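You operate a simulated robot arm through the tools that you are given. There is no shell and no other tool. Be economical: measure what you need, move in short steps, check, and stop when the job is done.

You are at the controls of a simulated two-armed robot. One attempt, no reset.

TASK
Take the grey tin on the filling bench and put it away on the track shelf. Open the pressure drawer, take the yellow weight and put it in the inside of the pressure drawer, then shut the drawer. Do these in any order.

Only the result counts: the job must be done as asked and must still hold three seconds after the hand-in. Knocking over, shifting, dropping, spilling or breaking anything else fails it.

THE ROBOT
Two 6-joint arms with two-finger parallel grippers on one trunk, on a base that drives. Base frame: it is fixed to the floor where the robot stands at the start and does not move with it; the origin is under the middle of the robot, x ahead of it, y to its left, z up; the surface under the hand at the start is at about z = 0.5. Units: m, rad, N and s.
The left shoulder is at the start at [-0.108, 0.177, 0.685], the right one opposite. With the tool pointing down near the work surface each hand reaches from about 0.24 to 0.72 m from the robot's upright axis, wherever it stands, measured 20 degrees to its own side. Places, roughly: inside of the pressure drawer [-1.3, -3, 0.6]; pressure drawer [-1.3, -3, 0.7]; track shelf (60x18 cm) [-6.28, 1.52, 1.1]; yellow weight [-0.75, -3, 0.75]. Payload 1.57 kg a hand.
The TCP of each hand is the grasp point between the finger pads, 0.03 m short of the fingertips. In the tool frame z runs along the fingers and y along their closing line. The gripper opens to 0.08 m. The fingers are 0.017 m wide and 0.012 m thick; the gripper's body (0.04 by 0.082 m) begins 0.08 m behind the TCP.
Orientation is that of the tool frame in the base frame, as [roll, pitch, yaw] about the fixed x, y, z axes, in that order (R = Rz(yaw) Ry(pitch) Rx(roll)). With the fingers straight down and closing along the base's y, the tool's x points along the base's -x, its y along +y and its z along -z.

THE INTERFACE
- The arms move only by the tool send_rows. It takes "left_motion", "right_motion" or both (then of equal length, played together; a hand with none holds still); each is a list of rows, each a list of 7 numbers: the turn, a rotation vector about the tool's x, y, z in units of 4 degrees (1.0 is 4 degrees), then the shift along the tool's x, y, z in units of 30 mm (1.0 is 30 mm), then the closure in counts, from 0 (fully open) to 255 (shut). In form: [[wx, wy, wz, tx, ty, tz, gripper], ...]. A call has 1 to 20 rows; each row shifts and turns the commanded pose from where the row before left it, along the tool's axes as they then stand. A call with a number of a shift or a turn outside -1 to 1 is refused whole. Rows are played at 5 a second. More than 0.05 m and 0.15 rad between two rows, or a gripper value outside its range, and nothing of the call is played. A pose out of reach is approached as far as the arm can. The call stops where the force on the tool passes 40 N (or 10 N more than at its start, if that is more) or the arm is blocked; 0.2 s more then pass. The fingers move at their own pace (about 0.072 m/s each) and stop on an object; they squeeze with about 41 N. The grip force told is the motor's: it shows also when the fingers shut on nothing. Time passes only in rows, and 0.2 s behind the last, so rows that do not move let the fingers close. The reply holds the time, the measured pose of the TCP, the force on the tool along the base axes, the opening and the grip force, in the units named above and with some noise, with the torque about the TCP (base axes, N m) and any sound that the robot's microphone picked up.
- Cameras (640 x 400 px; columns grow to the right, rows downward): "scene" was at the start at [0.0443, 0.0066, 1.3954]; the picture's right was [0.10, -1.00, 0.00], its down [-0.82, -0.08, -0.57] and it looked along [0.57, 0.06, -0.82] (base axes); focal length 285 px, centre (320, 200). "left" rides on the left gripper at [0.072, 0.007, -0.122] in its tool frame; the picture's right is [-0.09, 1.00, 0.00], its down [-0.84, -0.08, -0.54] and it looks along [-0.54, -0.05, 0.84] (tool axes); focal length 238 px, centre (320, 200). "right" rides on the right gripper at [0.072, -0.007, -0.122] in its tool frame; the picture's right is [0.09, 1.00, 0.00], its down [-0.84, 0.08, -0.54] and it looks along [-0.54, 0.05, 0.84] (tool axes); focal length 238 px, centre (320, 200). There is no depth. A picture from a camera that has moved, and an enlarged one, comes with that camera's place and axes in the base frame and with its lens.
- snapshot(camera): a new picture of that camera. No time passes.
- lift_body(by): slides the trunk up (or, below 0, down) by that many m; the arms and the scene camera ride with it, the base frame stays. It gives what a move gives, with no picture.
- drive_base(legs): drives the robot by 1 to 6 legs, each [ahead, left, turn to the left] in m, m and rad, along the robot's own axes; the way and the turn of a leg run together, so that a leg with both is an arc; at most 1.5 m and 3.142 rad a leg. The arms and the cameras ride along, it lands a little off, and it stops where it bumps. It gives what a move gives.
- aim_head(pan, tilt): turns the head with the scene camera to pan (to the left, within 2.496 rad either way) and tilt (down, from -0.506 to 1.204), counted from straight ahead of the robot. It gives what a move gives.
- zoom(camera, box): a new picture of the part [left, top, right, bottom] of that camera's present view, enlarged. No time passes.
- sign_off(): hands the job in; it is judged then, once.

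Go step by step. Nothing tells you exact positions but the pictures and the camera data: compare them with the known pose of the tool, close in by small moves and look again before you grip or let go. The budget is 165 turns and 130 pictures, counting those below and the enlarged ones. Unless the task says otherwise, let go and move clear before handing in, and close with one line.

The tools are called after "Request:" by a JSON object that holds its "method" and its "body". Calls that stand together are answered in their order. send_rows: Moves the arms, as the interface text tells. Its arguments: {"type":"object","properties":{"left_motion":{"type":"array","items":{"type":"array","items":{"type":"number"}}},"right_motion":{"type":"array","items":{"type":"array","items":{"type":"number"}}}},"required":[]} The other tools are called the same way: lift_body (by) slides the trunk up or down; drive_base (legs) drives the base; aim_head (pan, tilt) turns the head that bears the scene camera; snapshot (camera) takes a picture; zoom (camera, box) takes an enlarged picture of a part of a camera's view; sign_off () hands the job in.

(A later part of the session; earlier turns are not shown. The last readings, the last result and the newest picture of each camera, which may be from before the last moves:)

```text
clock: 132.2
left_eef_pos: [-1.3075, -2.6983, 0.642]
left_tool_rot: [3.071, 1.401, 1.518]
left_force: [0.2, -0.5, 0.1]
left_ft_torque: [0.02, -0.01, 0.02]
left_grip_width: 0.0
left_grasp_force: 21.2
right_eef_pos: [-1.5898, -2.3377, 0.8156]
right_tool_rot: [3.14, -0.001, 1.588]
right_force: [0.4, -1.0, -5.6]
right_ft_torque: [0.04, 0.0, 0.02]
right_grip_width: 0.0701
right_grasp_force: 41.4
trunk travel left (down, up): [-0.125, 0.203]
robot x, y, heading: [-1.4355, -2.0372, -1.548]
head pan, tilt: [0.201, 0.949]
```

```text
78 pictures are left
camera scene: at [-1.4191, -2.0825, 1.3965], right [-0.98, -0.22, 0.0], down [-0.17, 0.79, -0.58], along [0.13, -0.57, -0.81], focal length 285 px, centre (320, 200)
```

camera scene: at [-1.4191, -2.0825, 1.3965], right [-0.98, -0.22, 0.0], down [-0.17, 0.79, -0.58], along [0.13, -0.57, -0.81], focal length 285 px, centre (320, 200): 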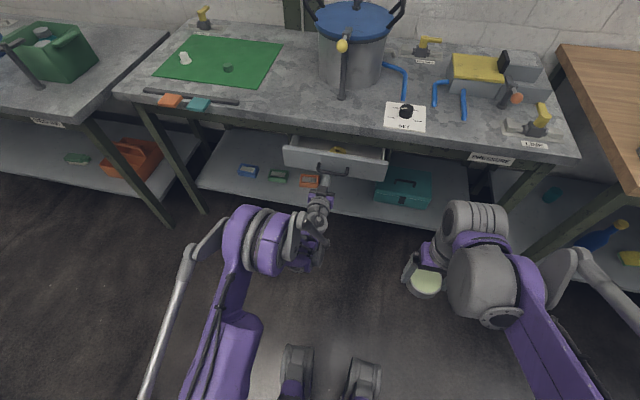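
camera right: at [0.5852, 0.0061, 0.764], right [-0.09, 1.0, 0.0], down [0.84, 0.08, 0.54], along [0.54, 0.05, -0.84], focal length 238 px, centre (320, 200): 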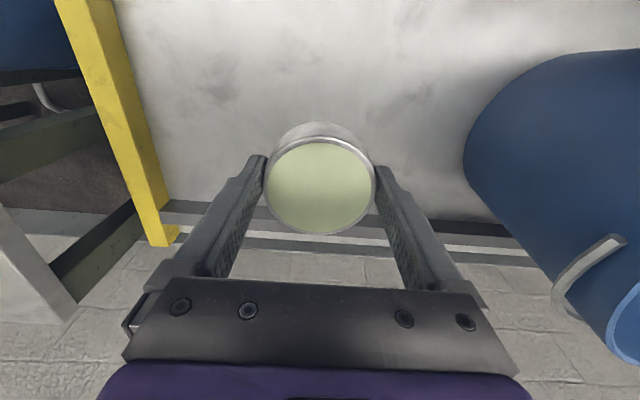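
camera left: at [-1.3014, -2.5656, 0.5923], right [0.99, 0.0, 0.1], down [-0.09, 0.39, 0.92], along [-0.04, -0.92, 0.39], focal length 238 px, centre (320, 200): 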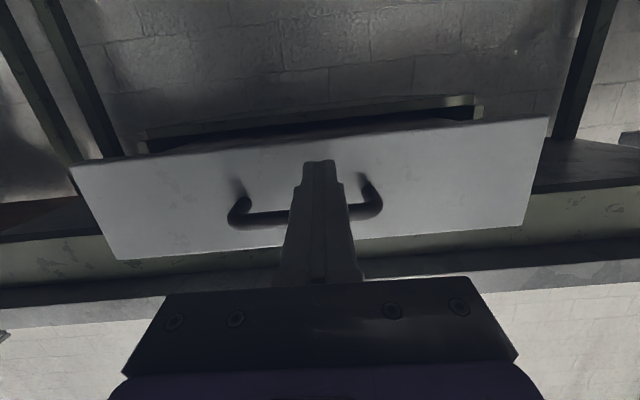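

The drawer is half closed. I'll push the rest with the arm.

Request:
{"method": "send_rows", "body": {"left_motion": [[0, 0, 0, -0.08, 0, 0.45, 255], [0, 0, 0, -0.08, 0, 0.45, 255], [0, 0, 0, -0.08, 0, 0.45, 255], [0, 0, 0, -0.08, 0, 0.45, 255], [0, 0, 0, -0.08, 0, 0.45, 255], [0, 0, 0, -0.08, 0, 0.45, 255], [0, 0, 0, -0.08, 0, 0.45, 255], [0, 0, 0, -0.08, 0, 0.45, 255], [0, 0, 0, 0, 0, 0, 255]]}}

Request:
{"method": "snapshot", "body": {"camera": "left"}}

Request:
{"method": "snapshot", "body": {"camera": "scene"}}

```text
clock: 134.0
left_eef_pos: [-1.306, -2.8043, 0.6436]
left_tool_rot: [3.069, 1.402, 1.514]
left_force: [0.7, 10.8, 1.2]
left_ft_torque: [-0.07, -0.03, 0.0]
left_grip_width: 0.0
left_grasp_force: 21.7
right_eef_pos: [-1.5903, -2.3368, 0.8147]
right_tool_rot: [3.141, 0.0, 1.588]
right_force: [0.2, -0.2, -5.8]
right_ft_torque: [0.04, 0.04, 0.03]
right_grip_width: 0.0701
right_grasp_force: 41.0
trunk travel left (down, up): [-0.125, 0.203]
robot x, y, heading: [-1.4375, -2.0362, -1.556]
head pan, tilt: [0.201, 0.949]
stopped in row 9 (left hand): the force on the tool passed its limit at 50 N (the readings are from after the stop); the commanded pose is now the measured one
```

```text
77 pictures are left
camera left: at [-1.2996, -2.6715, 0.5922], right [0.99, 0.0, 0.1], down [-0.09, 0.39, 0.91], along [-0.04, -0.92, 0.39], focal length 238 px, centre (320, 200)
```

left: 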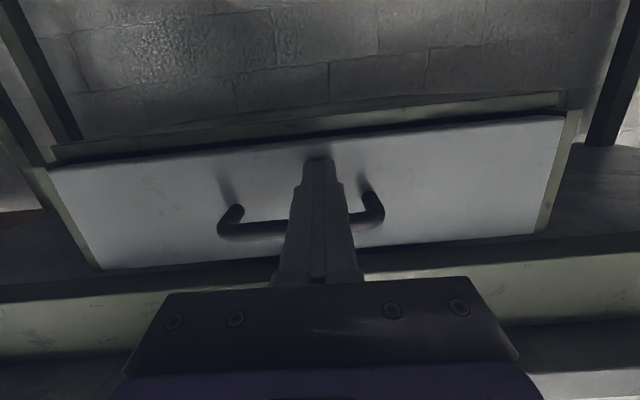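

```text
76 pictures are left
camera scene: at [-1.4191, -2.0809, 1.3966], right [-0.98, -0.22, 0.0], down [-0.18, 0.79, -0.58], along [0.13, -0.57, -0.81], focal length 285 px, centre (320, 200)
```

scene: 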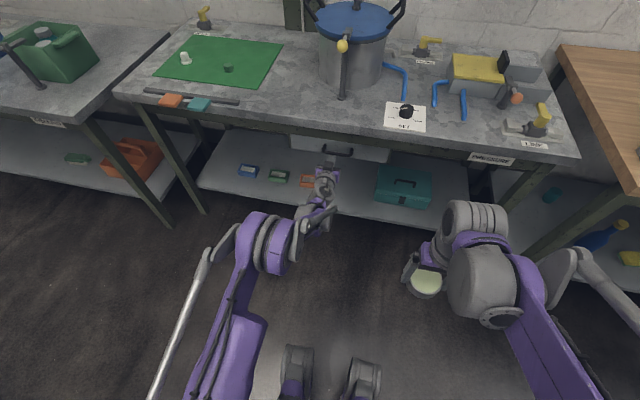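

The drawer is shut, back at its original position. I'll back away and look toward the -x side for the track shelf.

Request:
{"method": "drive_base", "body": {"legs": [[-0.45, 0, 0]]}}

Request:
{"method": "aim_head", "body": {"pan": -1.6, "tilt": 0.35}}

Request:
{"method": "snapshot", "body": {"camera": "scene"}}

Request:
{"method": "aim_head", "body": {"pan": 0.0, "tilt": 0.5}}

Request:
{"method": "snapshot", "body": {"camera": "scene"}}

```text
clock: 136.7
left_eef_pos: [-1.318, -2.3649, 0.6444]
left_tool_rot: [3.071, 1.402, 1.506]
left_force: [-0.5, -0.4, 0.6]
left_ft_torque: [-0.04, 0.01, 0.0]
left_grip_width: 0.0001
left_grasp_force: 21.5
right_eef_pos: [-1.5983, -1.8942, 0.8171]
right_tool_rot: [3.14, 0.001, 1.58]
right_force: [-1.0, 0.8, -4.6]
right_ft_torque: [0.02, 0.02, -0.01]
right_grip_width: 0.0703
right_grasp_force: 40.9
trunk travel left (down, up): [-0.125, 0.203]
robot x, y, heading: [-1.4381, -1.596, -1.565]
head pan, tilt: [0.201, 0.949]
```

```text
clock: 138.5
left_eef_pos: [-1.3173, -2.3654, 0.6428]
left_tool_rot: [3.07, 1.404, 1.508]
left_force: [0.7, 0.3, 0.1]
left_ft_torque: [-0.01, -0.04, 0.01]
left_grip_width: 0.0
left_grasp_force: 21.2
right_eef_pos: [-1.5984, -1.8947, 0.8159]
right_tool_rot: [-3.141, -0.002, 1.58]
right_force: [0.1, 0.3, -5.1]
right_ft_torque: [0.03, 0.01, -0.02]
right_grip_width: 0.0701
right_grasp_force: 41.0
trunk travel left (down, up): [-0.125, 0.203]
robot x, y, heading: [-1.4356, -1.5946, -1.562]
head pan, tilt: [-1.6, 0.351]
```

```text
75 pictures are left
camera scene: at [-1.533, -1.5667, 1.4477], right [0.02, 1.0, 0.0], down [0.34, -0.01, -0.94], along [-0.94, 0.02, -0.34], focal length 285 px, centre (320, 200)
```

scene: 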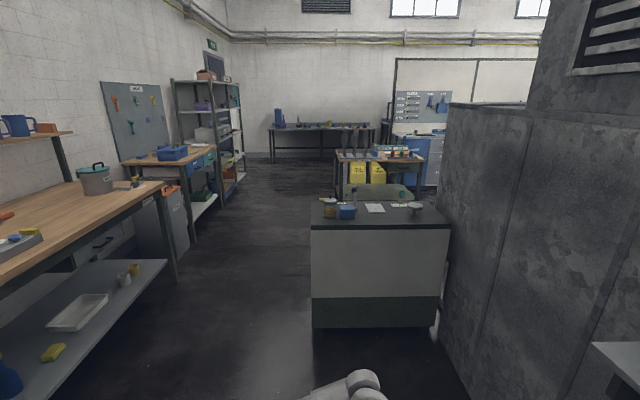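

```text
clock: 140.2
left_eef_pos: [-1.3178, -2.3648, 0.6438]
left_tool_rot: [3.07, 1.4, 1.507]
left_force: [0.0, 0.0, 0.2]
left_ft_torque: [0.0, 0.0, 0.0]
left_grip_width: 0.0002
left_grasp_force: 22.0
right_eef_pos: [-1.599, -1.8944, 0.8159]
right_tool_rot: [-3.141, 0.001, 1.578]
right_force: [0.4, -0.9, -6.1]
right_ft_torque: [0.07, 0.01, 0.01]
right_grip_width: 0.0702
right_grasp_force: 41.0
trunk travel left (down, up): [-0.125, 0.203]
robot x, y, heading: [-1.4373, -1.5988, -1.563]
head pan, tilt: [0.0, 0.499]
```

```text
74 pictures are left
camera scene: at [-1.4392, -1.6597, 1.4341], right [-1.0, -0.01, 0.0], down [0.0, 0.48, -0.88], along [0.01, -0.88, -0.48], focal length 285 px, centre (320, 200)
```

scene: 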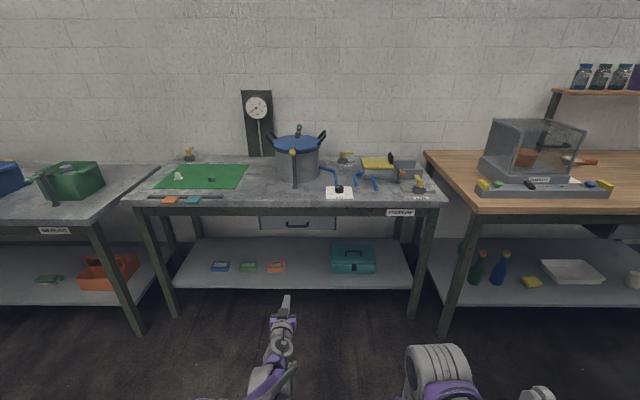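

The drawer stays shut and the bench is undisturbed. I'll zoom to plan the way west.

Request:
{"method": "aim_head", "body": {"pan": -1.6, "tilt": 0.35}}

Request:
{"method": "zoom", "body": {"camera": "scene", "box": [180, 60, 460, 235]}}

```text
clock: 141.8
left_eef_pos: [-1.3173, -2.3642, 0.6423]
left_tool_rot: [3.071, 1.4, 1.505]
left_force: [1.2, -1.2, 0.2]
left_ft_torque: [0.03, -0.04, 0.01]
left_grip_width: 0.0
left_grasp_force: 21.5
right_eef_pos: [-1.5978, -1.8934, 0.8158]
right_tool_rot: [3.141, 0.0, 1.58]
right_force: [0.1, 0.7, -6.0]
right_ft_torque: [0.02, 0.03, 0.01]
right_grip_width: 0.0703
right_grasp_force: 40.7
trunk travel left (down, up): [-0.125, 0.203]
robot x, y, heading: [-1.4404, -1.5919, -1.562]
head pan, tilt: [-1.6, 0.351]
```

```text
2.29 times, centred on (320, 148) of scene
camera zoom: at [-1.533, -1.5667, 1.4477], right [0.02, 1.0, 0.0], down [0.34, -0.01, -0.94], along [-0.94, 0.02, -0.34], focal length 652 px, centre (320, 320)
```

zoom: 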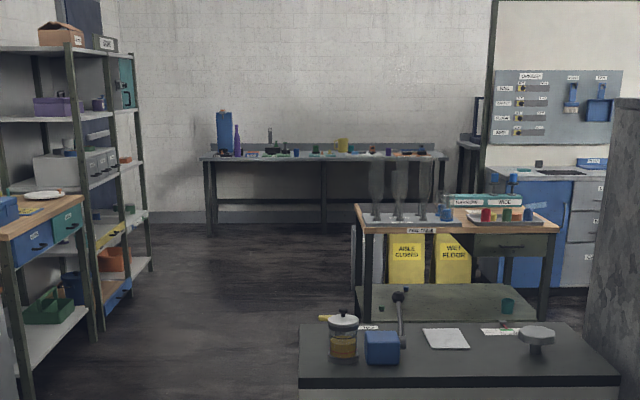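

The way west seems to be the aisle at y≈-2.15, past the counter, then north at x≈-5.5. First I'll tuck the left arm back.

Request:
{"method": "send_rows", "body": {"left_motion": [[0, 1, 0, 0, 0, 0, 255], [0, 1, 0, 0, 0, 0, 255], [0, 1, 0, 0, 0, 0, 255], [0, 1, 0, 0, 0, 0, 255], [0, 1, 0, 0, 0, 0, 255], [0, 1, 0, 0, 0, 0, 255], [0, 1, 0, 0, 0, 0, 255], [0, 1, 0, 0, 0, 0, 255], [0, 1, 0, 0, 0, 0, 255], [0, 1, 0, 0, 0, 0, 255], [0, 1, 0, 0, 0, 0, 255], [0, 1, 0, 0, 0, 0, 255], [0, 1, 0, 0, 0, 0, 255], [0, 1, 0, 0, 0, 0, 255], [0, 1, 0, 0, 0, 0, 255], [0, 1, 0, 0, 0, 0, 255], [0, 1, 0, 0, 0, 0, 255], [0, 1, 0, 0, 0, 0, 255], [0, 1, 0, 0, 0, 0, 255], [0, 1, 0, 0, 0, 0, 255]]}}

Request:
{"method": "send_rows", "body": {"left_motion": [[0, 0, 0, 1, 0.2, -0.5, 255], [0, 0, 0, 1, 0.2, -0.5, 255], [0, 0, 0, 1, 0.2, -0.5, 255], [0, 0, 0, 1, 0.2, -0.5, 255], [0, 0, 0, 1, 0.2, -0.5, 255], [0, 0, 0, 1, 0.2, -0.5, 255], [0, 0, 0, 1, 0.2, -0.5, 255], [0, 0, 0, 1, 0.2, -0.5, 255], [0, 0, 0, 1, 0.2, -0.5, 255], [0, 0, 0, 1, 0.2, -0.5, 255], [0, 0, 0, 1, 0.2, -0.5, 255], [0, 0, 0, 1, 0.2, -0.5, 255], [0, 0, 0, 1, 0.2, -0.5, 255], [0, 0, 0, 1, 0.2, -0.5, 255]]}}

Request:
{"method": "drive_base", "body": {"legs": [[0.2, 0, 0], [0, 0, -1.575]]}}

Request:
{"method": "aim_head", "body": {"pan": 0.0, "tilt": 0.4}}

Request:
{"method": "snapshot", "body": {"camera": "scene"}}

```text
clock: 146.0
left_eef_pos: [-1.3063, -2.309, 0.6408]
left_tool_rot: [3.124, 0.161, 1.603]
left_force: [-0.5, 0.7, -0.3]
left_ft_torque: [-0.05, -0.03, 0.0]
left_grip_width: 0.0002
left_grasp_force: 21.1
left hand out of reach, approached as far as the arm can: row 2, 4, 17, 18, 19, 20
right_eef_pos: [-1.598, -1.8939, 0.8156]
right_tool_rot: [3.141, 0.001, 1.579]
right_force: [0.7, -0.8, -4.7]
right_ft_torque: [0.07, 0.0, 0.0]
right_grip_width: 0.0702
right_grasp_force: 41.1
trunk travel left (down, up): [-0.125, 0.203]
robot x, y, heading: [-1.4392, -1.5976, -1.564]
head pan, tilt: [-1.6, 0.351]
```

```text
clock: 149.0
left_eef_pos: [-1.2396, -1.8586, 0.7822]
left_tool_rot: [3.123, 0.163, 1.6]
left_force: [0.7, -0.7, 0.3]
left_ft_torque: [0.01, 0.0, 0.04]
left_grip_width: 0.0002
left_grasp_force: 21.3
right_eef_pos: [-1.6, -1.8931, 0.8152]
right_tool_rot: [3.141, 0.0, 1.579]
right_force: [0.3, 0.1, -5.3]
right_ft_torque: [0.03, 0.01, 0.01]
right_grip_width: 0.0699
right_grasp_force: 41.0
trunk travel left (down, up): [-0.125, 0.203]
robot x, y, heading: [-1.4366, -1.5937, -1.566]
head pan, tilt: [-1.6, 0.351]
```

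```text
clock: 154.4
left_eef_pos: [-1.7011, -1.9946, 0.7818]
left_tool_rot: [3.123, 0.162, 0.035]
left_force: [0.1, -0.2, -0.7]
left_ft_torque: [0.03, 0.01, 0.04]
left_grip_width: 0.0001
left_grasp_force: 21.3
right_eef_pos: [-1.7374, -1.6342, 0.8158]
right_tool_rot: [3.141, 0.0, 0.013]
right_force: [0.2, -0.1, -5.9]
right_ft_torque: [0.0, -0.02, -0.01]
right_grip_width: 0.0705
right_grasp_force: 40.3
trunk travel left (down, up): [-0.125, 0.203]
robot x, y, heading: [-1.4349, -1.791, -3.13]
head pan, tilt: [-1.6, 0.351]
```

```text
clock: 156.1
left_eef_pos: [-1.7011, -1.9937, 0.7813]
left_tool_rot: [3.123, 0.163, 0.035]
left_force: [0.6, -0.1, 0.4]
left_ft_torque: [-0.02, -0.01, 0.01]
left_grip_width: 0.0
left_grasp_force: 21.1
right_eef_pos: [-1.7364, -1.6355, 0.8152]
right_tool_rot: [-3.14, 0.001, 0.014]
right_force: [-0.3, 0.5, -5.2]
right_ft_torque: [0.02, -0.03, 0.01]
right_grip_width: 0.0699
right_grasp_force: 40.9
trunk travel left (down, up): [-0.125, 0.203]
robot x, y, heading: [-1.4393, -1.789, -3.127]
head pan, tilt: [0.0, 0.4]
```

```text
72 pictures are left
camera scene: at [-1.5037, -1.7936, 1.4432], right [-0.01, 1.0, 0.0], down [0.39, 0.0, -0.92], along [-0.92, -0.01, -0.39], focal length 285 px, centre (320, 200)
```

scene: 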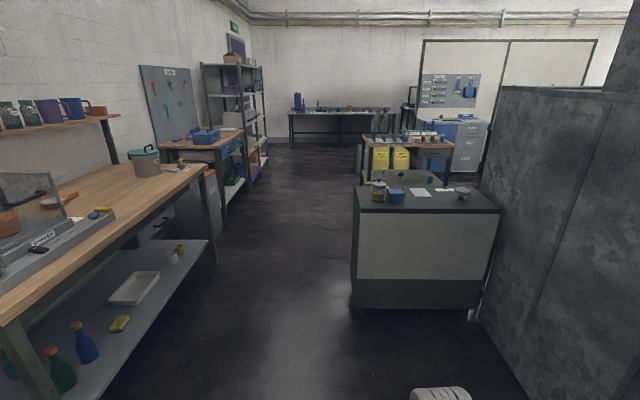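

The aisle is clear. I'll strafe left to its centre and drive west.

Request:
{"method": "drive_base", "body": {"legs": [[0, 0.36, -0.015], [1.5, 0, 0], [1.5, 0, 0]]}}

Request:
{"method": "aim_head", "body": {"pan": -0.9, "tilt": 0.4}}

Request:
{"method": "snapshot", "body": {"camera": "scene"}}

```text
clock: 173.9
left_eef_pos: [-4.7295, -2.321, 0.7825]
left_tool_rot: [3.12, 0.16, 0.013]
left_force: [-0.2, 0.4, 0.4]
left_ft_torque: [0.02, 0.02, -0.02]
left_grip_width: 0.0002
left_grasp_force: 21.7
right_eef_pos: [-4.7602, -1.9622, 0.8164]
right_tool_rot: [-3.141, 0.001, -0.009]
right_force: [-0.5, 0.9, -5.1]
right_ft_torque: [-0.03, -0.01, -0.03]
right_grip_width: 0.0699
right_grasp_force: 41.2
trunk travel left (down, up): [-0.125, 0.203]
robot x, y, heading: [-4.4667, -2.1238, 3.133]
head pan, tilt: [0.0, 0.4]
```

```text
clock: 175.1
left_eef_pos: [-4.731, -2.3218, 0.7827]
left_tool_rot: [3.123, 0.162, 0.014]
left_force: [-0.8, -0.5, -0.2]
left_ft_torque: [-0.03, -0.02, 0.01]
left_grip_width: 0.0001
left_grasp_force: 21.1
right_eef_pos: [-4.7603, -1.9625, 0.8149]
right_tool_rot: [-3.141, -0.001, -0.009]
right_force: [0.8, -0.3, -5.0]
right_ft_torque: [0.01, 0.0, -0.02]
right_grip_width: 0.07
right_grasp_force: 41.1
trunk travel left (down, up): [-0.125, 0.203]
robot x, y, heading: [-4.4663, -2.1255, 3.137]
head pan, tilt: [-0.901, 0.4]
```

```text
71 pictures are left
camera scene: at [-4.4941, -2.054, 1.4432], right [0.79, 0.61, 0.0], down [0.24, -0.31, -0.92], along [-0.57, 0.73, -0.39], focal length 285 px, centre (320, 200)
```

scene: 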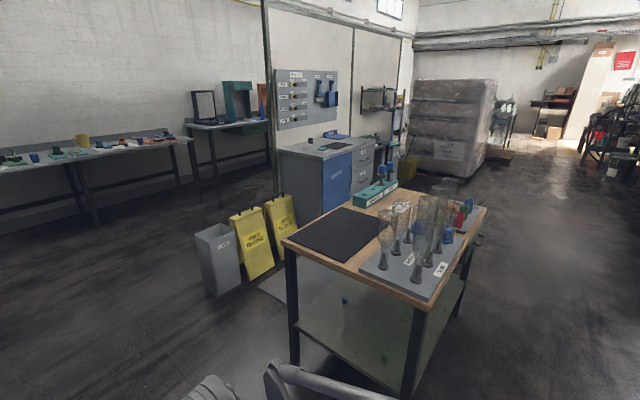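

I can see the partition with blue cabinets and a small wall shelf beyond. I'll zoom in there.

Request:
{"method": "zoom", "body": {"camera": "scene", "box": [270, 60, 510, 210]}}

```text
2.67 times, centred on (390, 135) of scene
camera zoom: at [-4.4941, -2.054, 1.4432], right [0.79, 0.61, 0.0], down [0.24, -0.31, -0.92], along [-0.57, 0.73, -0.39], focal length 761 px, centre (133, 373)
```

zoom: 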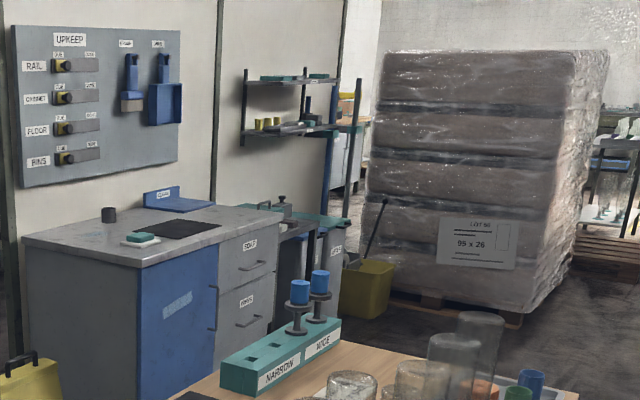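

The shelf unit at (-6.3, 1.5) has two levels, at about z 1.08 and 1.3. I'll check the passage east of the table.

Request:
{"method": "drive_base", "body": {"legs": [[-0.4, 0, 0]]}}

Request:
{"method": "aim_head", "body": {"pan": -1.57, "tilt": 0.5}}

Request:
{"method": "snapshot", "body": {"camera": "scene"}}

```text
clock: 177.6
left_eef_pos: [-4.3269, -2.3265, 0.7819]
left_tool_rot: [3.123, 0.161, 0.028]
left_force: [0.4, 0.3, -0.4]
left_ft_torque: [0.0, 0.0, -0.02]
left_grip_width: 0.0
left_grasp_force: 21.0
right_eef_pos: [-4.361, -1.9687, 0.8156]
right_tool_rot: [3.141, 0.0, 0.007]
right_force: [1.1, 0.0, -5.1]
right_ft_torque: [0.01, 0.0, 0.01]
right_grip_width: 0.0703
right_grasp_force: 40.7
trunk travel left (down, up): [-0.125, 0.203]
robot x, y, heading: [-4.0618, -2.1258, -3.135]
head pan, tilt: [-0.901, 0.4]
```

```text
clock: 178.7
left_eef_pos: [-4.3276, -2.327, 0.7814]
left_tool_rot: [3.122, 0.161, 0.027]
left_force: [-0.1, 0.2, 0.7]
left_ft_torque: [-0.01, 0.01, 0.0]
left_grip_width: 0.0
left_grasp_force: 21.0
right_eef_pos: [-4.3606, -1.9677, 0.8151]
right_tool_rot: [-3.14, 0.001, 0.005]
right_force: [0.4, -0.1, -5.5]
right_ft_torque: [-0.02, -0.03, 0.0]
right_grip_width: 0.0701
right_grasp_force: 40.3
trunk travel left (down, up): [-0.125, 0.203]
robot x, y, heading: [-4.0594, -2.1269, -3.137]
head pan, tilt: [-1.571, 0.499]
```

```text
69 pictures are left
camera scene: at [-4.0372, -2.0366, 1.4341], right [1.0, 0.01, 0.0], down [0.0, -0.48, -0.88], along [0.0, 0.88, -0.48], focal length 285 px, centre (320, 200)
```

scene: 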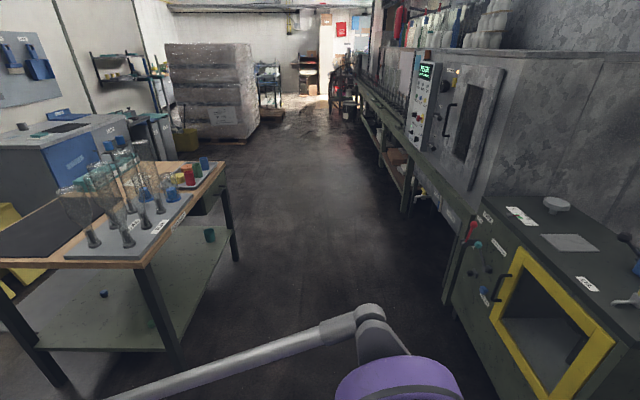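

The passage spans x from -4.6 to -3.3. I'll centre at x≈-3.87 and strafe north, keeping the robot facing west toward the shelf.

Request:
{"method": "drive_base", "body": {"legs": [[-0.18, 0, 0], [0, -1.5, 0], [0, -1.4, 0]]}}

Request:
{"method": "aim_head", "body": {"pan": -0.2, "tilt": 0.35}}

Request:
{"method": "snapshot", "body": {"camera": "scene"}}

```text
clock: 204.9
left_eef_pos: [-4.1886, 0.5414, 0.7808]
left_tool_rot: [3.121, 0.163, 0.058]
left_force: [-0.3, 1.0, -0.2]
left_ft_torque: [0.02, -0.03, 0.02]
left_grip_width: 0.0
left_grasp_force: 21.4
right_eef_pos: [-4.232, 0.8997, 0.8166]
right_tool_rot: [3.14, -0.001, 0.035]
right_force: [0.0, -0.5, -4.6]
right_ft_torque: [0.02, 0.0, -0.03]
right_grip_width: 0.0703
right_grasp_force: 40.8
trunk travel left (down, up): [-0.125, 0.203]
robot x, y, heading: [-3.9287, 0.7497, -3.107]
head pan, tilt: [-1.571, 0.499]
```

```text
clock: 206.4
left_eef_pos: [-4.1891, 0.5417, 0.7815]
left_tool_rot: [3.124, 0.162, 0.057]
left_force: [-0.1, 0.5, -0.2]
left_ft_torque: [0.0, -0.01, 0.01]
left_grip_width: 0.0
left_grasp_force: 21.1
right_eef_pos: [-4.2325, 0.8997, 0.8149]
right_tool_rot: [3.139, -0.001, 0.034]
right_force: [0.2, -0.3, -5.4]
right_ft_torque: [0.0, -0.01, 0.01]
right_grip_width: 0.0699
right_grasp_force: 40.7
trunk travel left (down, up): [-0.125, 0.203]
robot x, y, heading: [-3.9306, 0.7497, -3.111]
head pan, tilt: [-0.201, 0.351]
```

```text
68 pictures are left
camera scene: at [-3.9946, 0.7643, 1.4477], right [0.17, 0.99, 0.0], down [0.34, -0.06, -0.94], along [-0.93, 0.16, -0.34], focal length 285 px, centre (320, 200)
```

scene: 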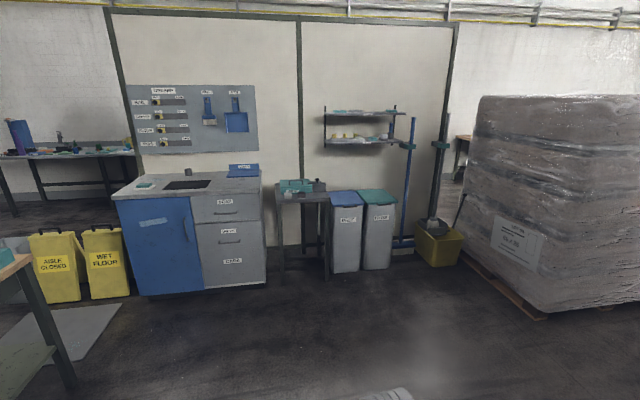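

Request:
{"method": "zoom", "body": {"camera": "scene", "box": [270, 85, 430, 185]}}

Request:
{"method": "zoom", "body": {"camera": "scene", "box": [250, 160, 490, 310]}}

```text
4.00 times, centred on (350, 135) of scene
camera zoom: at [-3.9946, 0.7643, 1.4477], right [0.17, 0.99, 0.0], down [0.34, -0.06, -0.94], along [-0.93, 0.16, -0.34], focal length 1142 px, centre (200, 460)
```

zoom: 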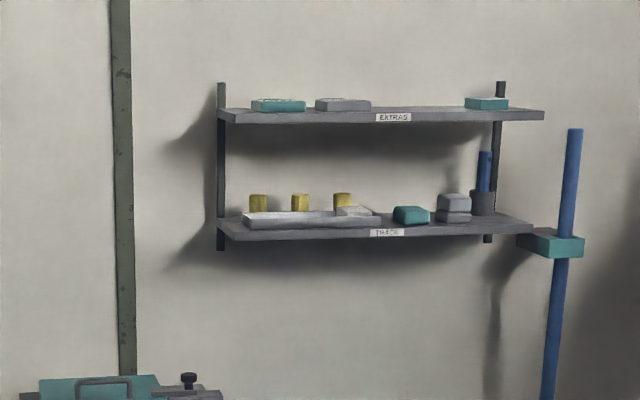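

```text
2.67 times, centred on (370, 235) of scene
camera zoom: at [-3.9946, 0.7643, 1.4477], right [0.17, 0.99, 0.0], down [0.34, -0.06, -0.94], along [-0.93, 0.16, -0.34], focal length 761 px, centre (187, 107)
```

zoom: 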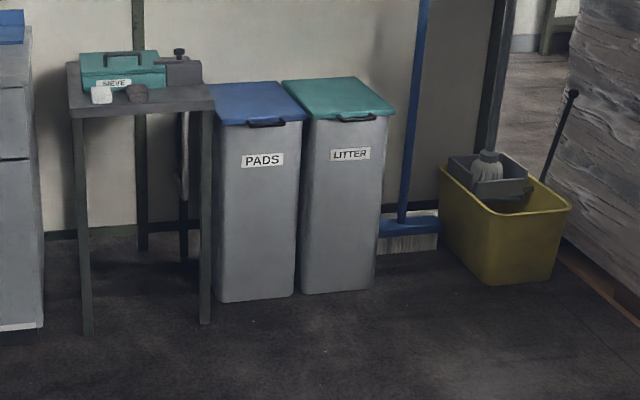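

The lower shelf is labelled TRACK and has objects on it, and the upper shelf sits about 0.2 m above it. I'll have to regrasp the tin with a tilted tool. I'll drive closer to look at the shelf's free space and the counter.

Request:
{"method": "drive_base", "body": {"legs": [[1.2, 0, -0.03], [0, -0.35, 0]]}}

Request:
{"method": "aim_head", "body": {"pan": -0.4, "tilt": 0.35}}

Request:
{"method": "zoom", "body": {"camera": "scene", "box": [240, 60, 560, 260]}}

Request:
{"method": "aim_head", "body": {"pan": 0.5, "tilt": 0.6}}

Request:
{"method": "snapshot", "body": {"camera": "scene"}}

```text
clock: 215.6
left_eef_pos: [-5.3799, 0.8663, 0.781]
left_tool_rot: [3.123, 0.162, 0.035]
left_force: [-0.7, -0.2, 0.7]
left_ft_torque: [-0.02, -0.02, 0.01]
left_grip_width: 0.0001
left_grasp_force: 21.5
right_eef_pos: [-5.4179, 1.225, 0.8165]
right_tool_rot: [-3.141, 0.0, 0.014]
right_force: [0.1, 0.5, -5.9]
right_ft_torque: [-0.01, -0.04, 0.02]
right_grip_width: 0.0703
right_grasp_force: 40.7
trunk travel left (down, up): [-0.125, 0.203]
robot x, y, heading: [-5.1153, 1.0682, -3.126]
head pan, tilt: [-0.201, 0.351]
```

```text
clock: 216.3
left_eef_pos: [-5.3806, 0.8657, 0.7825]
left_tool_rot: [3.122, 0.163, 0.035]
left_force: [0.1, 0.2, -0.5]
left_ft_torque: [0.01, 0.03, -0.03]
left_grip_width: 0.0001
left_grasp_force: 21.6
right_eef_pos: [-5.4168, 1.2251, 0.8158]
right_tool_rot: [-3.141, -0.001, 0.015]
right_force: [-0.6, 0.0, -5.0]
right_ft_torque: [0.01, -0.02, 0.0]
right_grip_width: 0.0705
right_grasp_force: 41.1
trunk travel left (down, up): [-0.125, 0.203]
robot x, y, heading: [-5.1181, 1.0683, -3.127]
head pan, tilt: [-0.4, 0.351]
```

```text
2.00 times, centred on (400, 160) of scene
camera zoom: at [-5.1773, 1.1019, 1.4477], right [0.38, 0.93, 0.0], down [0.32, -0.13, -0.94], along [-0.87, 0.35, -0.34], focal length 571 px, centre (160, 280)
```

zoom: 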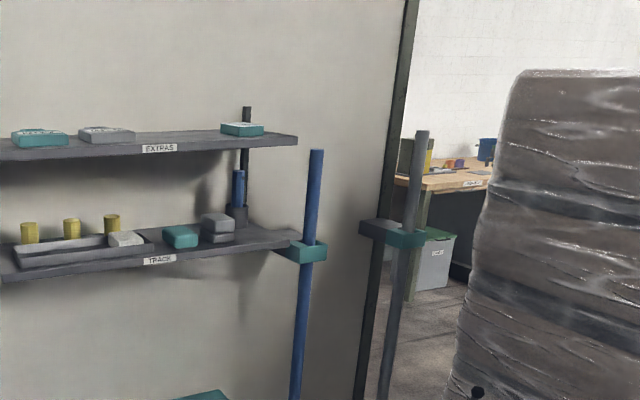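

```text
clock: 217.6
left_eef_pos: [-5.3793, 0.8652, 0.7811]
left_tool_rot: [3.123, 0.164, 0.035]
left_force: [0.0, 0.2, -0.2]
left_ft_torque: [-0.01, 0.0, -0.02]
left_grip_width: 0.0001
left_grasp_force: 21.3
right_eef_pos: [-5.4178, 1.2241, 0.8159]
right_tool_rot: [-3.141, 0.001, 0.015]
right_force: [0.6, -0.2, -4.7]
right_ft_torque: [-0.01, -0.04, 0.01]
right_grip_width: 0.07
right_grasp_force: 41.5
trunk travel left (down, up): [-0.125, 0.203]
robot x, y, heading: [-5.1188, 1.0673, -3.133]
head pan, tilt: [0.499, 0.6]
```

```text
64 pictures are left
camera scene: at [-5.1681, 1.0235, 1.425], right [-0.49, 0.87, 0.0], down [0.49, 0.28, -0.83], along [-0.72, -0.4, -0.56], focal length 285 px, centre (320, 200)
```

scene: 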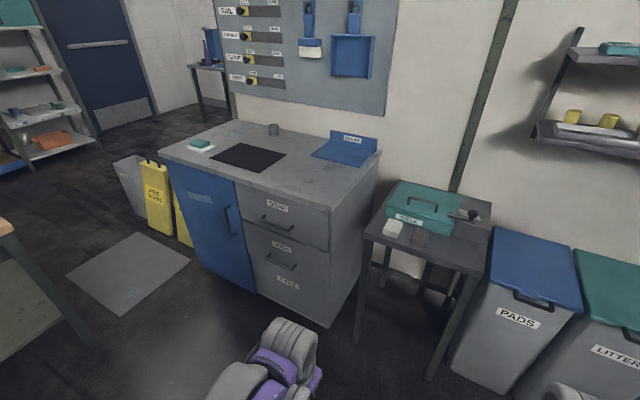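

The counter has free space for a regrasp. First I'll go closer to the shelf with the trunk up, to see its free space from above.

Request:
{"method": "lift_body", "body": {"by": 0.2}}

Request:
{"method": "drive_base", "body": {"legs": [[0, -0.5, 0], [0.4, 0, 0]]}}

Request:
{"method": "aim_head", "body": {"pan": 0.0, "tilt": 0.6}}

Request:
{"method": "snapshot", "body": {"camera": "scene"}}

```text
clock: 219.7
left_eef_pos: [-5.3795, 0.8652, 0.9825]
left_tool_rot: [3.123, 0.161, 0.036]
left_force: [0.2, -0.4, -0.3]
left_ft_torque: [-0.01, -0.01, -0.01]
left_grip_width: 0.0
left_grasp_force: 20.8
right_eef_pos: [-5.4174, 1.2243, 1.0158]
right_tool_rot: [3.142, -0.001, 0.014]
right_force: [0.8, -0.3, -6.0]
right_ft_torque: [0.02, -0.02, 0.0]
right_grip_width: 0.0701
right_grasp_force: 40.9
trunk travel left (down, up): [-0.325, 0.003]
robot x, y, heading: [-5.115, 1.0671, -3.131]
head pan, tilt: [0.499, 0.6]
```

```text
clock: 226.6
left_eef_pos: [-5.7809, 1.3399, 0.9815]
left_tool_rot: [3.124, 0.16, 0.052]
left_force: [-0.2, 0.2, 0.2]
left_ft_torque: [0.01, 0.01, 0.0]
left_grip_width: 0.0001
left_grasp_force: 21.6
right_eef_pos: [-5.8225, 1.6977, 1.0162]
right_tool_rot: [3.141, -0.003, 0.029]
right_force: [0.4, -0.4, -5.5]
right_ft_torque: [-0.01, -0.02, 0.0]
right_grip_width: 0.0698
right_grasp_force: 41.2
trunk travel left (down, up): [-0.325, 0.003]
robot x, y, heading: [-5.5224, 1.5448, -3.115]
head pan, tilt: [0.499, 0.6]
```

```text
clock: 227.5
left_eef_pos: [-5.7805, 1.3394, 0.9823]
left_tool_rot: [3.124, 0.162, 0.052]
left_force: [0.0, 0.2, 1.1]
left_ft_torque: [0.03, -0.05, 0.02]
left_grip_width: 0.0
left_grasp_force: 21.0
right_eef_pos: [-5.8226, 1.697, 1.0161]
right_tool_rot: [3.141, -0.002, 0.03]
right_force: [0.7, -0.7, -4.8]
right_ft_torque: [-0.02, 0.0, 0.0]
right_grip_width: 0.07
right_grasp_force: 41.0
trunk travel left (down, up): [-0.325, 0.003]
robot x, y, heading: [-5.5196, 1.5444, -3.112]
head pan, tilt: [0.0, 0.6]
```

```text
63 pictures are left
camera scene: at [-5.5667, 1.5427, 1.629], right [-0.03, 1.0, 0.0], down [0.56, 0.02, -0.83], along [-0.82, -0.02, -0.56], focal length 285 px, centre (320, 200)
```

scene: 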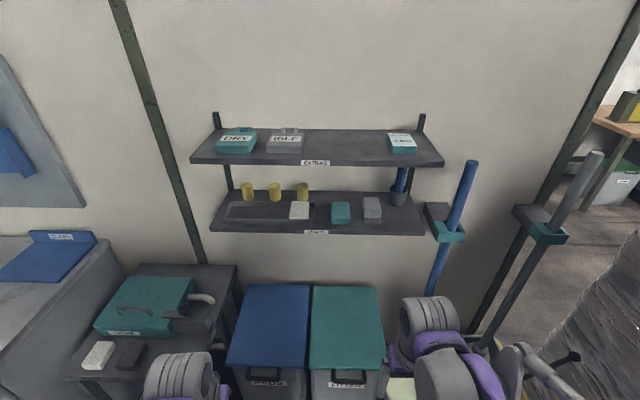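

Request:
{"method": "zoom", "body": {"camera": "scene", "box": [190, 150, 470, 250]}}

Request:
{"method": "zoom", "body": {"camera": "scene", "box": [310, 165, 450, 245]}}

```text
2.29 times, centred on (330, 200) of scene
camera zoom: at [-5.5667, 1.5427, 1.629], right [-0.03, 1.0, 0.0], down [0.56, 0.02, -0.83], along [-0.82, -0.02, -0.56], focal length 652 px, centre (297, 200)
```

zoom: 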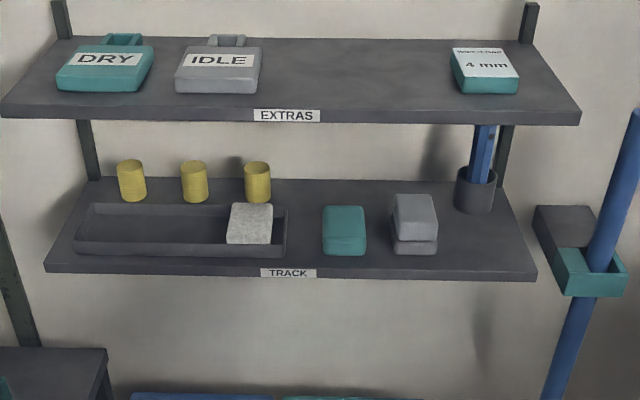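

```text
4.57 times, centred on (380, 205) of scene
camera zoom: at [-5.5667, 1.5427, 1.629], right [-0.03, 1.0, 0.0], down [0.56, 0.02, -0.83], along [-0.82, -0.02, -0.56], focal length 1305 px, centre (46, 177)
```

zoom: 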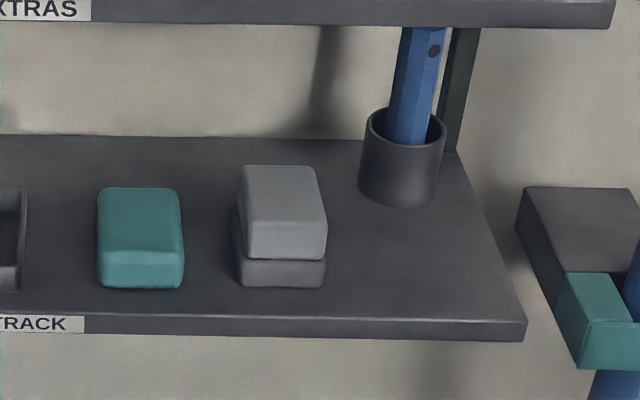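

There's a free spot at the right front of the TRACK shelf, centred about (-6.235, 1.773, 1.10). Next I'll go to the counter on my left to set the tin down and regrasp it tilted.

Request:
{"method": "drive_base", "body": {"legs": [[0, 1.25, -0.03]]}}

Request:
{"method": "aim_head", "body": {"pan": 0.0, "tilt": 0.9}}

Request:
{"method": "snapshot", "body": {"camera": "scene"}}

Request:
{"method": "snapshot", "body": {"camera": "right"}}

```text
clock: 238.8
left_eef_pos: [-5.7734, 0.0925, 0.9796]
left_tool_rot: [3.123, 0.161, 0.019]
left_force: [0.2, -0.6, -0.1]
left_ft_torque: [-0.04, 0.02, 0.0]
left_grip_width: 0.0
left_grasp_force: 21.3
right_eef_pos: [-5.8032, 0.4521, 1.0172]
right_tool_rot: [-3.141, 0.0, -0.005]
right_force: [-0.4, -0.9, -5.1]
right_ft_torque: [0.01, -0.02, -0.01]
right_grip_width: 0.07
right_grasp_force: 40.9
trunk travel left (down, up): [-0.325, 0.003]
robot x, y, heading: [-5.5051, 0.2868, 3.134]
head pan, tilt: [0.0, 0.6]
```

```text
clock: 239.6
left_eef_pos: [-5.7752, 0.0924, 0.9819]
left_tool_rot: [3.121, 0.16, 0.018]
left_force: [-0.4, 0.0, 0.3]
left_ft_torque: [0.0, 0.0, 0.0]
left_grip_width: 0.0
left_grasp_force: 21.6
right_eef_pos: [-5.8048, 0.4521, 1.0153]
right_tool_rot: [-3.14, 0.0, -0.004]
right_force: [-0.5, -0.1, -5.2]
right_ft_torque: [0.02, -0.01, 0.03]
right_grip_width: 0.0698
right_grasp_force: 40.6
trunk travel left (down, up): [-0.325, 0.003]
robot x, y, heading: [-5.5044, 0.2874, 3.136]
head pan, tilt: [0.0, 0.901]
```

```text
60 pictures are left
camera scene: at [-5.5401, 0.2881, 1.6042], right [0.01, 1.0, 0.0], down [0.78, -0.01, -0.62], along [-0.62, 0.0, -0.78], focal length 285 px, centre (320, 200)
```

scene: 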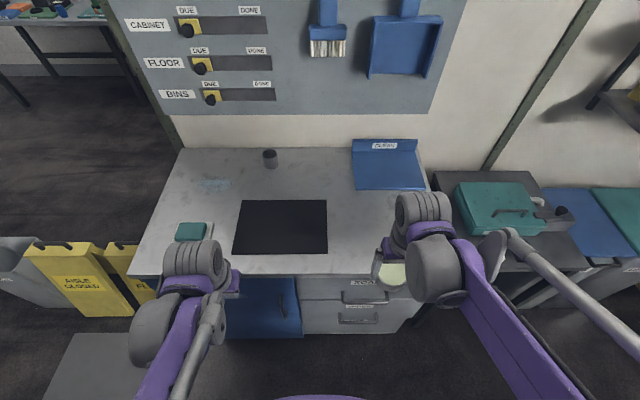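

```text
59 pictures are left
camera right: at [-5.7324, 0.4573, 1.1379], right [0.09, -1.0, 0.0], down [-0.84, -0.07, 0.54], along [-0.54, -0.05, -0.84], focal length 238 px, centre (320, 200)
```

right: 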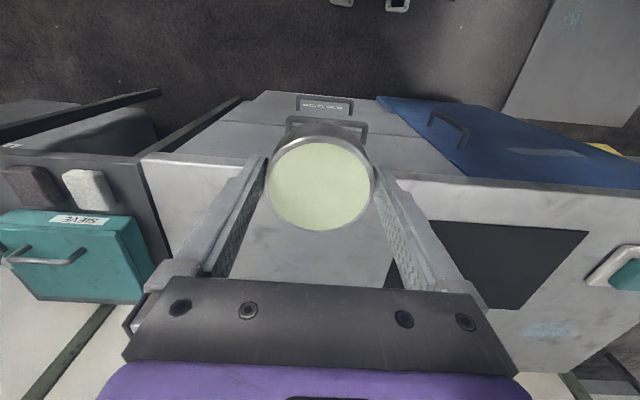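

The counter's free area is at about (-6.05, 0.45), between the black mat and the dustpan. I'll move the tin there and lower it.

Request:
{"method": "send_rows", "body": {"right_motion": [[0, 0, 0, -0.9, 0, 0, 255], [0, 0, 0, -0.9, 0, 0, 255], [0, 0, 0, -0.9, 0, 0, 255], [0, 0, 0, -0.9, 0, 0.3, 255], [0, 0, 0, -0.9, 0, 0.5, 255], [0, 0, 0, -0.9, 0, 0.6, 255], [0, 0, 0, -0.9, 0, 0.6, 255], [0, 0, 0, -0.9, 0, 0.6, 255], [0, 0, 0, -0.9, 0, 0.6, 255], [0, 0, 0, 0, 0, 0.6, 255], [0, 0, 0, 0, 0, 0.6, 255], [0, 0, 0, 0, 0, 0.4, 255], [0, 0, 0, 0, 0, 0, 255]]}}

Request:
{"method": "snapshot", "body": {"camera": "right"}}

Request:
{"method": "snapshot", "body": {"camera": "scene"}}

```text
clock: 242.0
left_eef_pos: [-5.7721, 0.0917, 0.9824]
left_tool_rot: [3.125, 0.165, 0.016]
left_force: [-0.7, -0.2, -0.9]
left_ft_torque: [0.02, 0.0, 0.02]
left_grip_width: 0.0
left_grasp_force: 21.6
right_eef_pos: [-6.0447, 0.4545, 0.8899]
right_tool_rot: [-3.139, 0.005, -0.006]
right_force: [0.6, 0.5, 42.8]
right_ft_torque: [-0.95, -0.23, 0.09]
right_grip_width: 0.0704
right_grasp_force: 40.7
trunk travel left (down, up): [-0.325, 0.003]
robot x, y, heading: [-5.5076, 0.2851, 3.133]
head pan, tilt: [0.0, 0.901]
stopped in row 12 (right hand): the force on the tool passed its limit at 80 N (the readings are from after the stop); the commanded pose is now the measured one
```

```text
58 pictures are left
camera right: at [-5.9728, 0.4588, 1.0121], right [0.08, -1.0, 0.0], down [-0.84, -0.07, 0.55], along [-0.54, -0.05, -0.84], focal length 238 px, centre (320, 200)
```

right: 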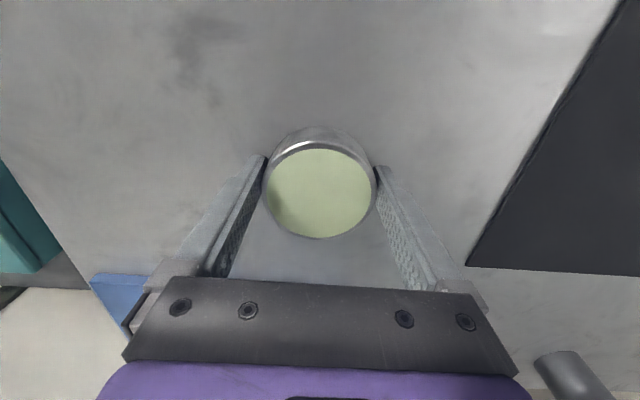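

```text
57 pictures are left
camera scene: at [-5.536, 0.2871, 1.6047], right [0.01, 1.0, 0.0], down [0.78, -0.01, -0.62], along [-0.62, 0.0, -0.78], focal length 285 px, centre (320, 200)
```

scene: 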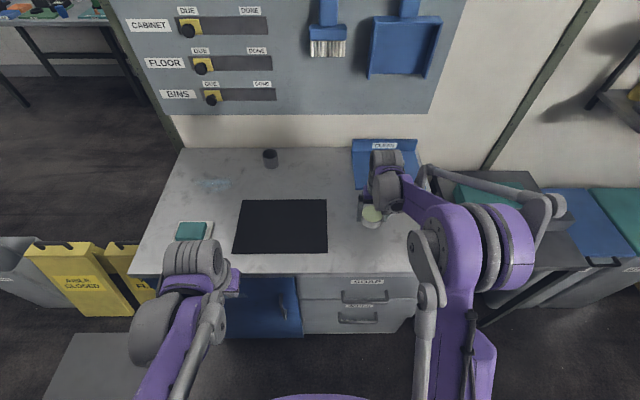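

The tin is on the counter at z≈0.857. I'll release it, pitch the hand 48° about the TCP, and look.

Request:
{"method": "send_rows", "body": {"right_motion": [[0, 0, 0, 0, 0, -0.06, 255], [0, 0, 0, 0, 0, 0, 100], [0, 0, 0, 0, 0, 0, 0], [0, 0, 0, 0, 0, 0, 0]]}}

Request:
{"method": "send_rows", "body": {"right_motion": [[0, -1, 0, 0, 0, 0, 0], [0, -1, 0, 0, 0, 0, 0], [0, -1, 0, 0, 0, 0, 0], [0, -1, 0, 0, 0, 0, 0], [0, -1, 0, 0, 0, 0, 0], [0, -1, 0, 0, 0, 0, 0], [0, -1, 0, 0, 0, 0, 0], [0, -1, 0, 0, 0, 0, 0], [0, -1, 0, 0, 0, 0, 0], [0, -1, 0, 0, 0, 0, 0], [0, -1, 0, 0, 0, 0, 0], [0, -1, 0, 0, 0, 0, 0]]}}

Request:
{"method": "snapshot", "body": {"camera": "right"}}

```text
clock: 243.2
left_eef_pos: [-5.7725, 0.093, 0.982]
left_tool_rot: [3.124, 0.163, 0.016]
left_force: [-0.5, 0.3, 0.0]
left_ft_torque: [-0.01, 0.04, 0.0]
left_grip_width: 0.0
left_grasp_force: 21.2
right_eef_pos: [-6.0449, 0.4556, 0.8898]
right_tool_rot: [-3.14, 0.003, -0.008]
right_force: [0.0, 5.2, 36.2]
right_ft_torque: [-1.36, -0.16, 0.41]
right_grip_width: 0.0755
right_grasp_force: 0.1
trunk travel left (down, up): [-0.325, 0.003]
robot x, y, heading: [-5.5065, 0.2868, 3.131]
head pan, tilt: [0.0, 0.901]
stopped in row 4 (right hand): the force on the tool passed its limit at 53 N (the readings are from after the stop); the commanded pose is now the measured one
```

```text
clock: 243.8
left_eef_pos: [-5.7716, 0.0929, 0.9824]
left_tool_rot: [3.125, 0.163, 0.015]
left_force: [0.7, 0.5, 0.2]
left_ft_torque: [-0.02, -0.01, 0.02]
left_grip_width: 0.0
left_grasp_force: 21.0
right_eef_pos: [-6.0413, 0.4557, 0.89]
right_tool_rot: [-3.141, 0.122, -0.008]
right_force: [15.1, 4.3, 35.6]
right_ft_torque: [-1.27, -0.64, 0.58]
right_grip_width: 0.0758
right_grasp_force: 0.1
trunk travel left (down, up): [-0.325, 0.003]
robot x, y, heading: [-5.5091, 0.2896, 3.129]
head pan, tilt: [0.0, 0.901]
stopped in row 3 (right hand): the force on the tool passed its limit at 49 N (the readings are from after the stop); the commanded pose is now the measured one
```

```text
56 pictures are left
camera right: at [-5.9551, 0.461, 1.0034], right [0.08, -1.0, -0.01], down [-0.76, -0.07, 0.64], along [-0.64, -0.04, -0.77], focal length 238 px, centre (320, 200)
```

right: 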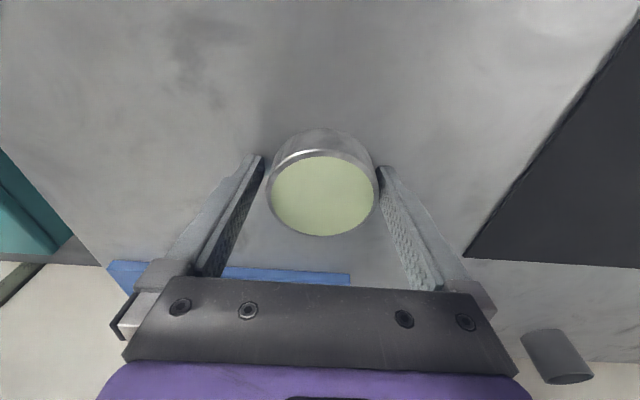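

The fingertips are pressing on the counter and one finger touches the tin. I'll raise slightly and recentre.

Request:
{"method": "send_rows", "body": {"right_motion": [[0, 0, 0, 0, 0, -0.1, 0], [0, 0, 0, 0, 0.06, -0.1, 0], [0, 0, 0, 0, 0.05, 0, 0], [0, 0, 0, 0, 0, 0, 0]]}}

Request:
{"method": "zoom", "body": {"camera": "right", "box": [220, 100, 420, 260]}}

```text
clock: 244.8
left_eef_pos: [-5.775, 0.0916, 0.9811]
left_tool_rot: [3.123, 0.159, 0.015]
left_force: [-0.8, -0.2, 0.0]
left_ft_torque: [0.03, 0.01, -0.02]
left_grip_width: 0.0002
left_grasp_force: 21.8
right_eef_pos: [-6.043, 0.4522, 0.8947]
right_tool_rot: [-3.141, 0.123, -0.009]
right_force: [0.7, -0.2, 1.2]
right_ft_torque: [-0.04, -0.02, -0.01]
right_grip_width: 0.0799
right_grasp_force: 0.1
trunk travel left (down, up): [-0.325, 0.003]
robot x, y, heading: [-5.5058, 0.2891, 3.135]
head pan, tilt: [0.0, 0.901]
```

```text
2.50 times, centred on (320, 180) of right
camera zoom: at [-5.958, 0.4572, 1.0059], right [0.08, -1.0, -0.01], down [-0.76, -0.07, 0.64], along [-0.64, -0.04, -0.77], focal length 596 px, centre (320, 250)
```

zoom: 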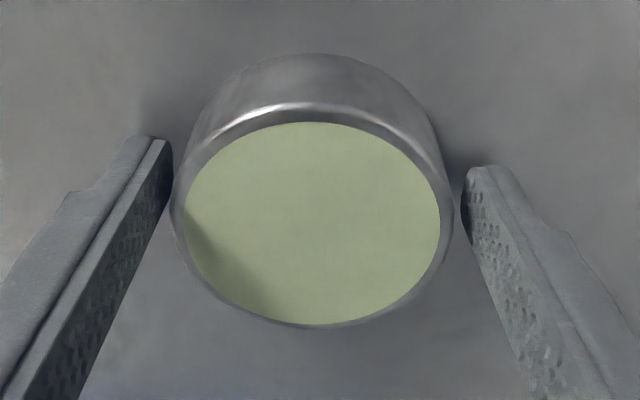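

Now it's free. I'll continue the pitch to about 47°.

Request:
{"method": "send_rows", "body": {"right_motion": [[0, -1, 0, 0, 0, 0, 0], [0, -1, 0, 0, 0, 0, 0], [0, -1, 0, 0, 0, 0, 0], [0, -1, 0, 0, 0, 0, 0], [0, -1, 0, 0, 0, 0, 0], [0, -1, 0, 0, 0, 0, 0], [0, -1, 0, 0, 0, 0, 0], [0, -1, 0, 0, 0, 0, 0], [0, -1, 0, 0, 0, 0, 0], [0, -1, 0, 0, 0, 0, 0], [0, 0, 0, 0, 0, 0, 0]]}}

Request:
{"method": "snapshot", "body": {"camera": "right"}}

Request:
{"method": "snapshot", "body": {"camera": "scene"}}

```text
clock: 247.2
left_eef_pos: [-5.7736, 0.0928, 0.9821]
left_tool_rot: [3.124, 0.162, 0.016]
left_force: [0.3, 0.1, -1.0]
left_ft_torque: [-0.01, -0.02, -0.04]
left_grip_width: 0.0002
left_grasp_force: 21.4
right_eef_pos: [-6.0456, 0.4512, 0.8948]
right_tool_rot: [-3.139, 0.823, -0.008]
right_force: [0.1, 0.3, 1.0]
right_ft_torque: [0.04, 0.02, -0.01]
right_grip_width: 0.08
right_grasp_force: 0.1
trunk travel left (down, up): [-0.325, 0.003]
robot x, y, heading: [-5.507, 0.2864, 3.131]
head pan, tilt: [0.0, 0.901]
```

```text
54 pictures are left
camera right: at [-5.9066, 0.4563, 0.9252], right [0.05, -1.0, -0.07], down [-0.17, -0.08, 0.98], along [-0.98, -0.04, -0.18], focal length 238 px, centre (320, 200)
```

right: 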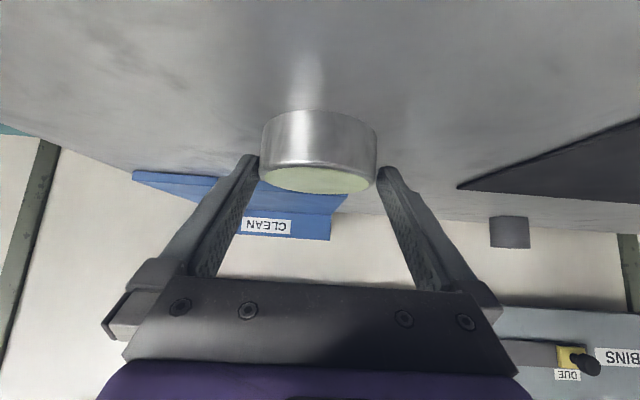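

```text
53 pictures are left
camera scene: at [-5.5397, 0.2882, 1.6042], right [0.01, 1.0, 0.0], down [0.78, -0.01, -0.62], along [-0.62, 0.0, -0.78], focal length 285 px, centre (320, 200)
```

scene: 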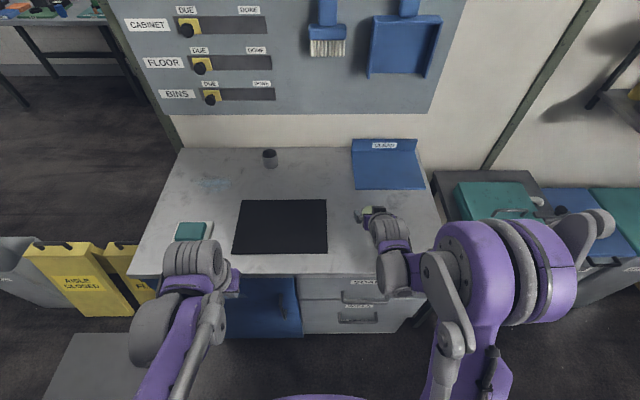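

The tilt is good. I'll lower a little, shift back 7 mm, and grip.

Request:
{"method": "send_rows", "body": {"right_motion": [[0, 0, 0, 0.15, 0, -0.02, 0], [0, 0, 0, 0.13, 0, -0.02, 0], [0, 0, 0, 0, 0, 0, 0]]}}

Request:
{"method": "send_rows", "body": {"right_motion": [[0, 0, 0, 0, 0, 0, 120], [0, 0, 0, 0, 0, 0, 255], [0, 0, 0, 0, 0, 0, 255], [0, 0, 0, 0, 0, 0, 255]]}}

Request:
{"method": "snapshot", "body": {"camera": "right"}}

```text
clock: 248.0
left_eef_pos: [-5.7734, 0.094, 0.9809]
left_tool_rot: [3.124, 0.164, 0.014]
left_force: [-0.4, 0.2, 0.3]
left_ft_torque: [0.02, 0.02, -0.02]
left_grip_width: 0.0
left_grasp_force: 21.0
right_eef_pos: [-6.0373, 0.4509, 0.8869]
right_tool_rot: [-3.14, 0.822, -0.005]
right_force: [0.9, 0.5, -0.4]
right_ft_torque: [0.03, 0.0, 0.01]
right_grip_width: 0.0798
right_grasp_force: 0.0
trunk travel left (down, up): [-0.325, 0.003]
robot x, y, heading: [-5.5076, 0.2882, 3.134]
head pan, tilt: [0.0, 0.901]
```

```text
clock: 249.0
left_eef_pos: [-5.7751, 0.0928, 0.9811]
left_tool_rot: [3.122, 0.161, 0.016]
left_force: [0.0, 0.2, 0.0]
left_ft_torque: [0.01, -0.03, 0.0]
left_grip_width: 0.0
left_grasp_force: 21.6
right_eef_pos: [-6.037, 0.4517, 0.8892]
right_tool_rot: [-3.141, 0.822, -0.006]
right_force: [-0.1, 1.3, -0.2]
right_ft_torque: [0.12, 0.04, -0.02]
right_grip_width: 0.0701
right_grasp_force: 41.3
trunk travel left (down, up): [-0.325, 0.003]
robot x, y, heading: [-5.5067, 0.2877, 3.133]
head pan, tilt: [0.0, 0.901]
```

```text
52 pictures are left
camera right: at [-5.8997, 0.4566, 0.919], right [0.05, -1.0, -0.07], down [-0.17, -0.08, 0.98], along [-0.98, -0.04, -0.18], focal length 238 px, centre (320, 200)
```

right: 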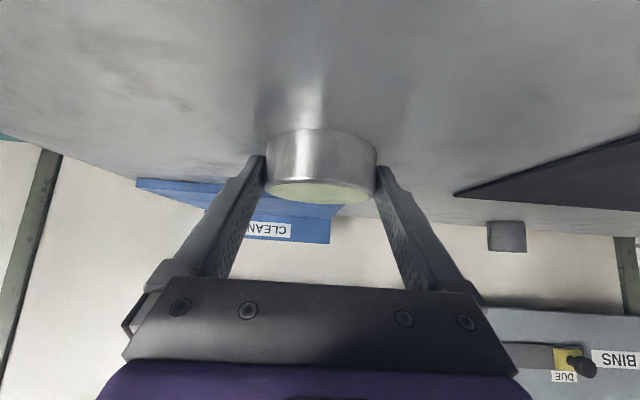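

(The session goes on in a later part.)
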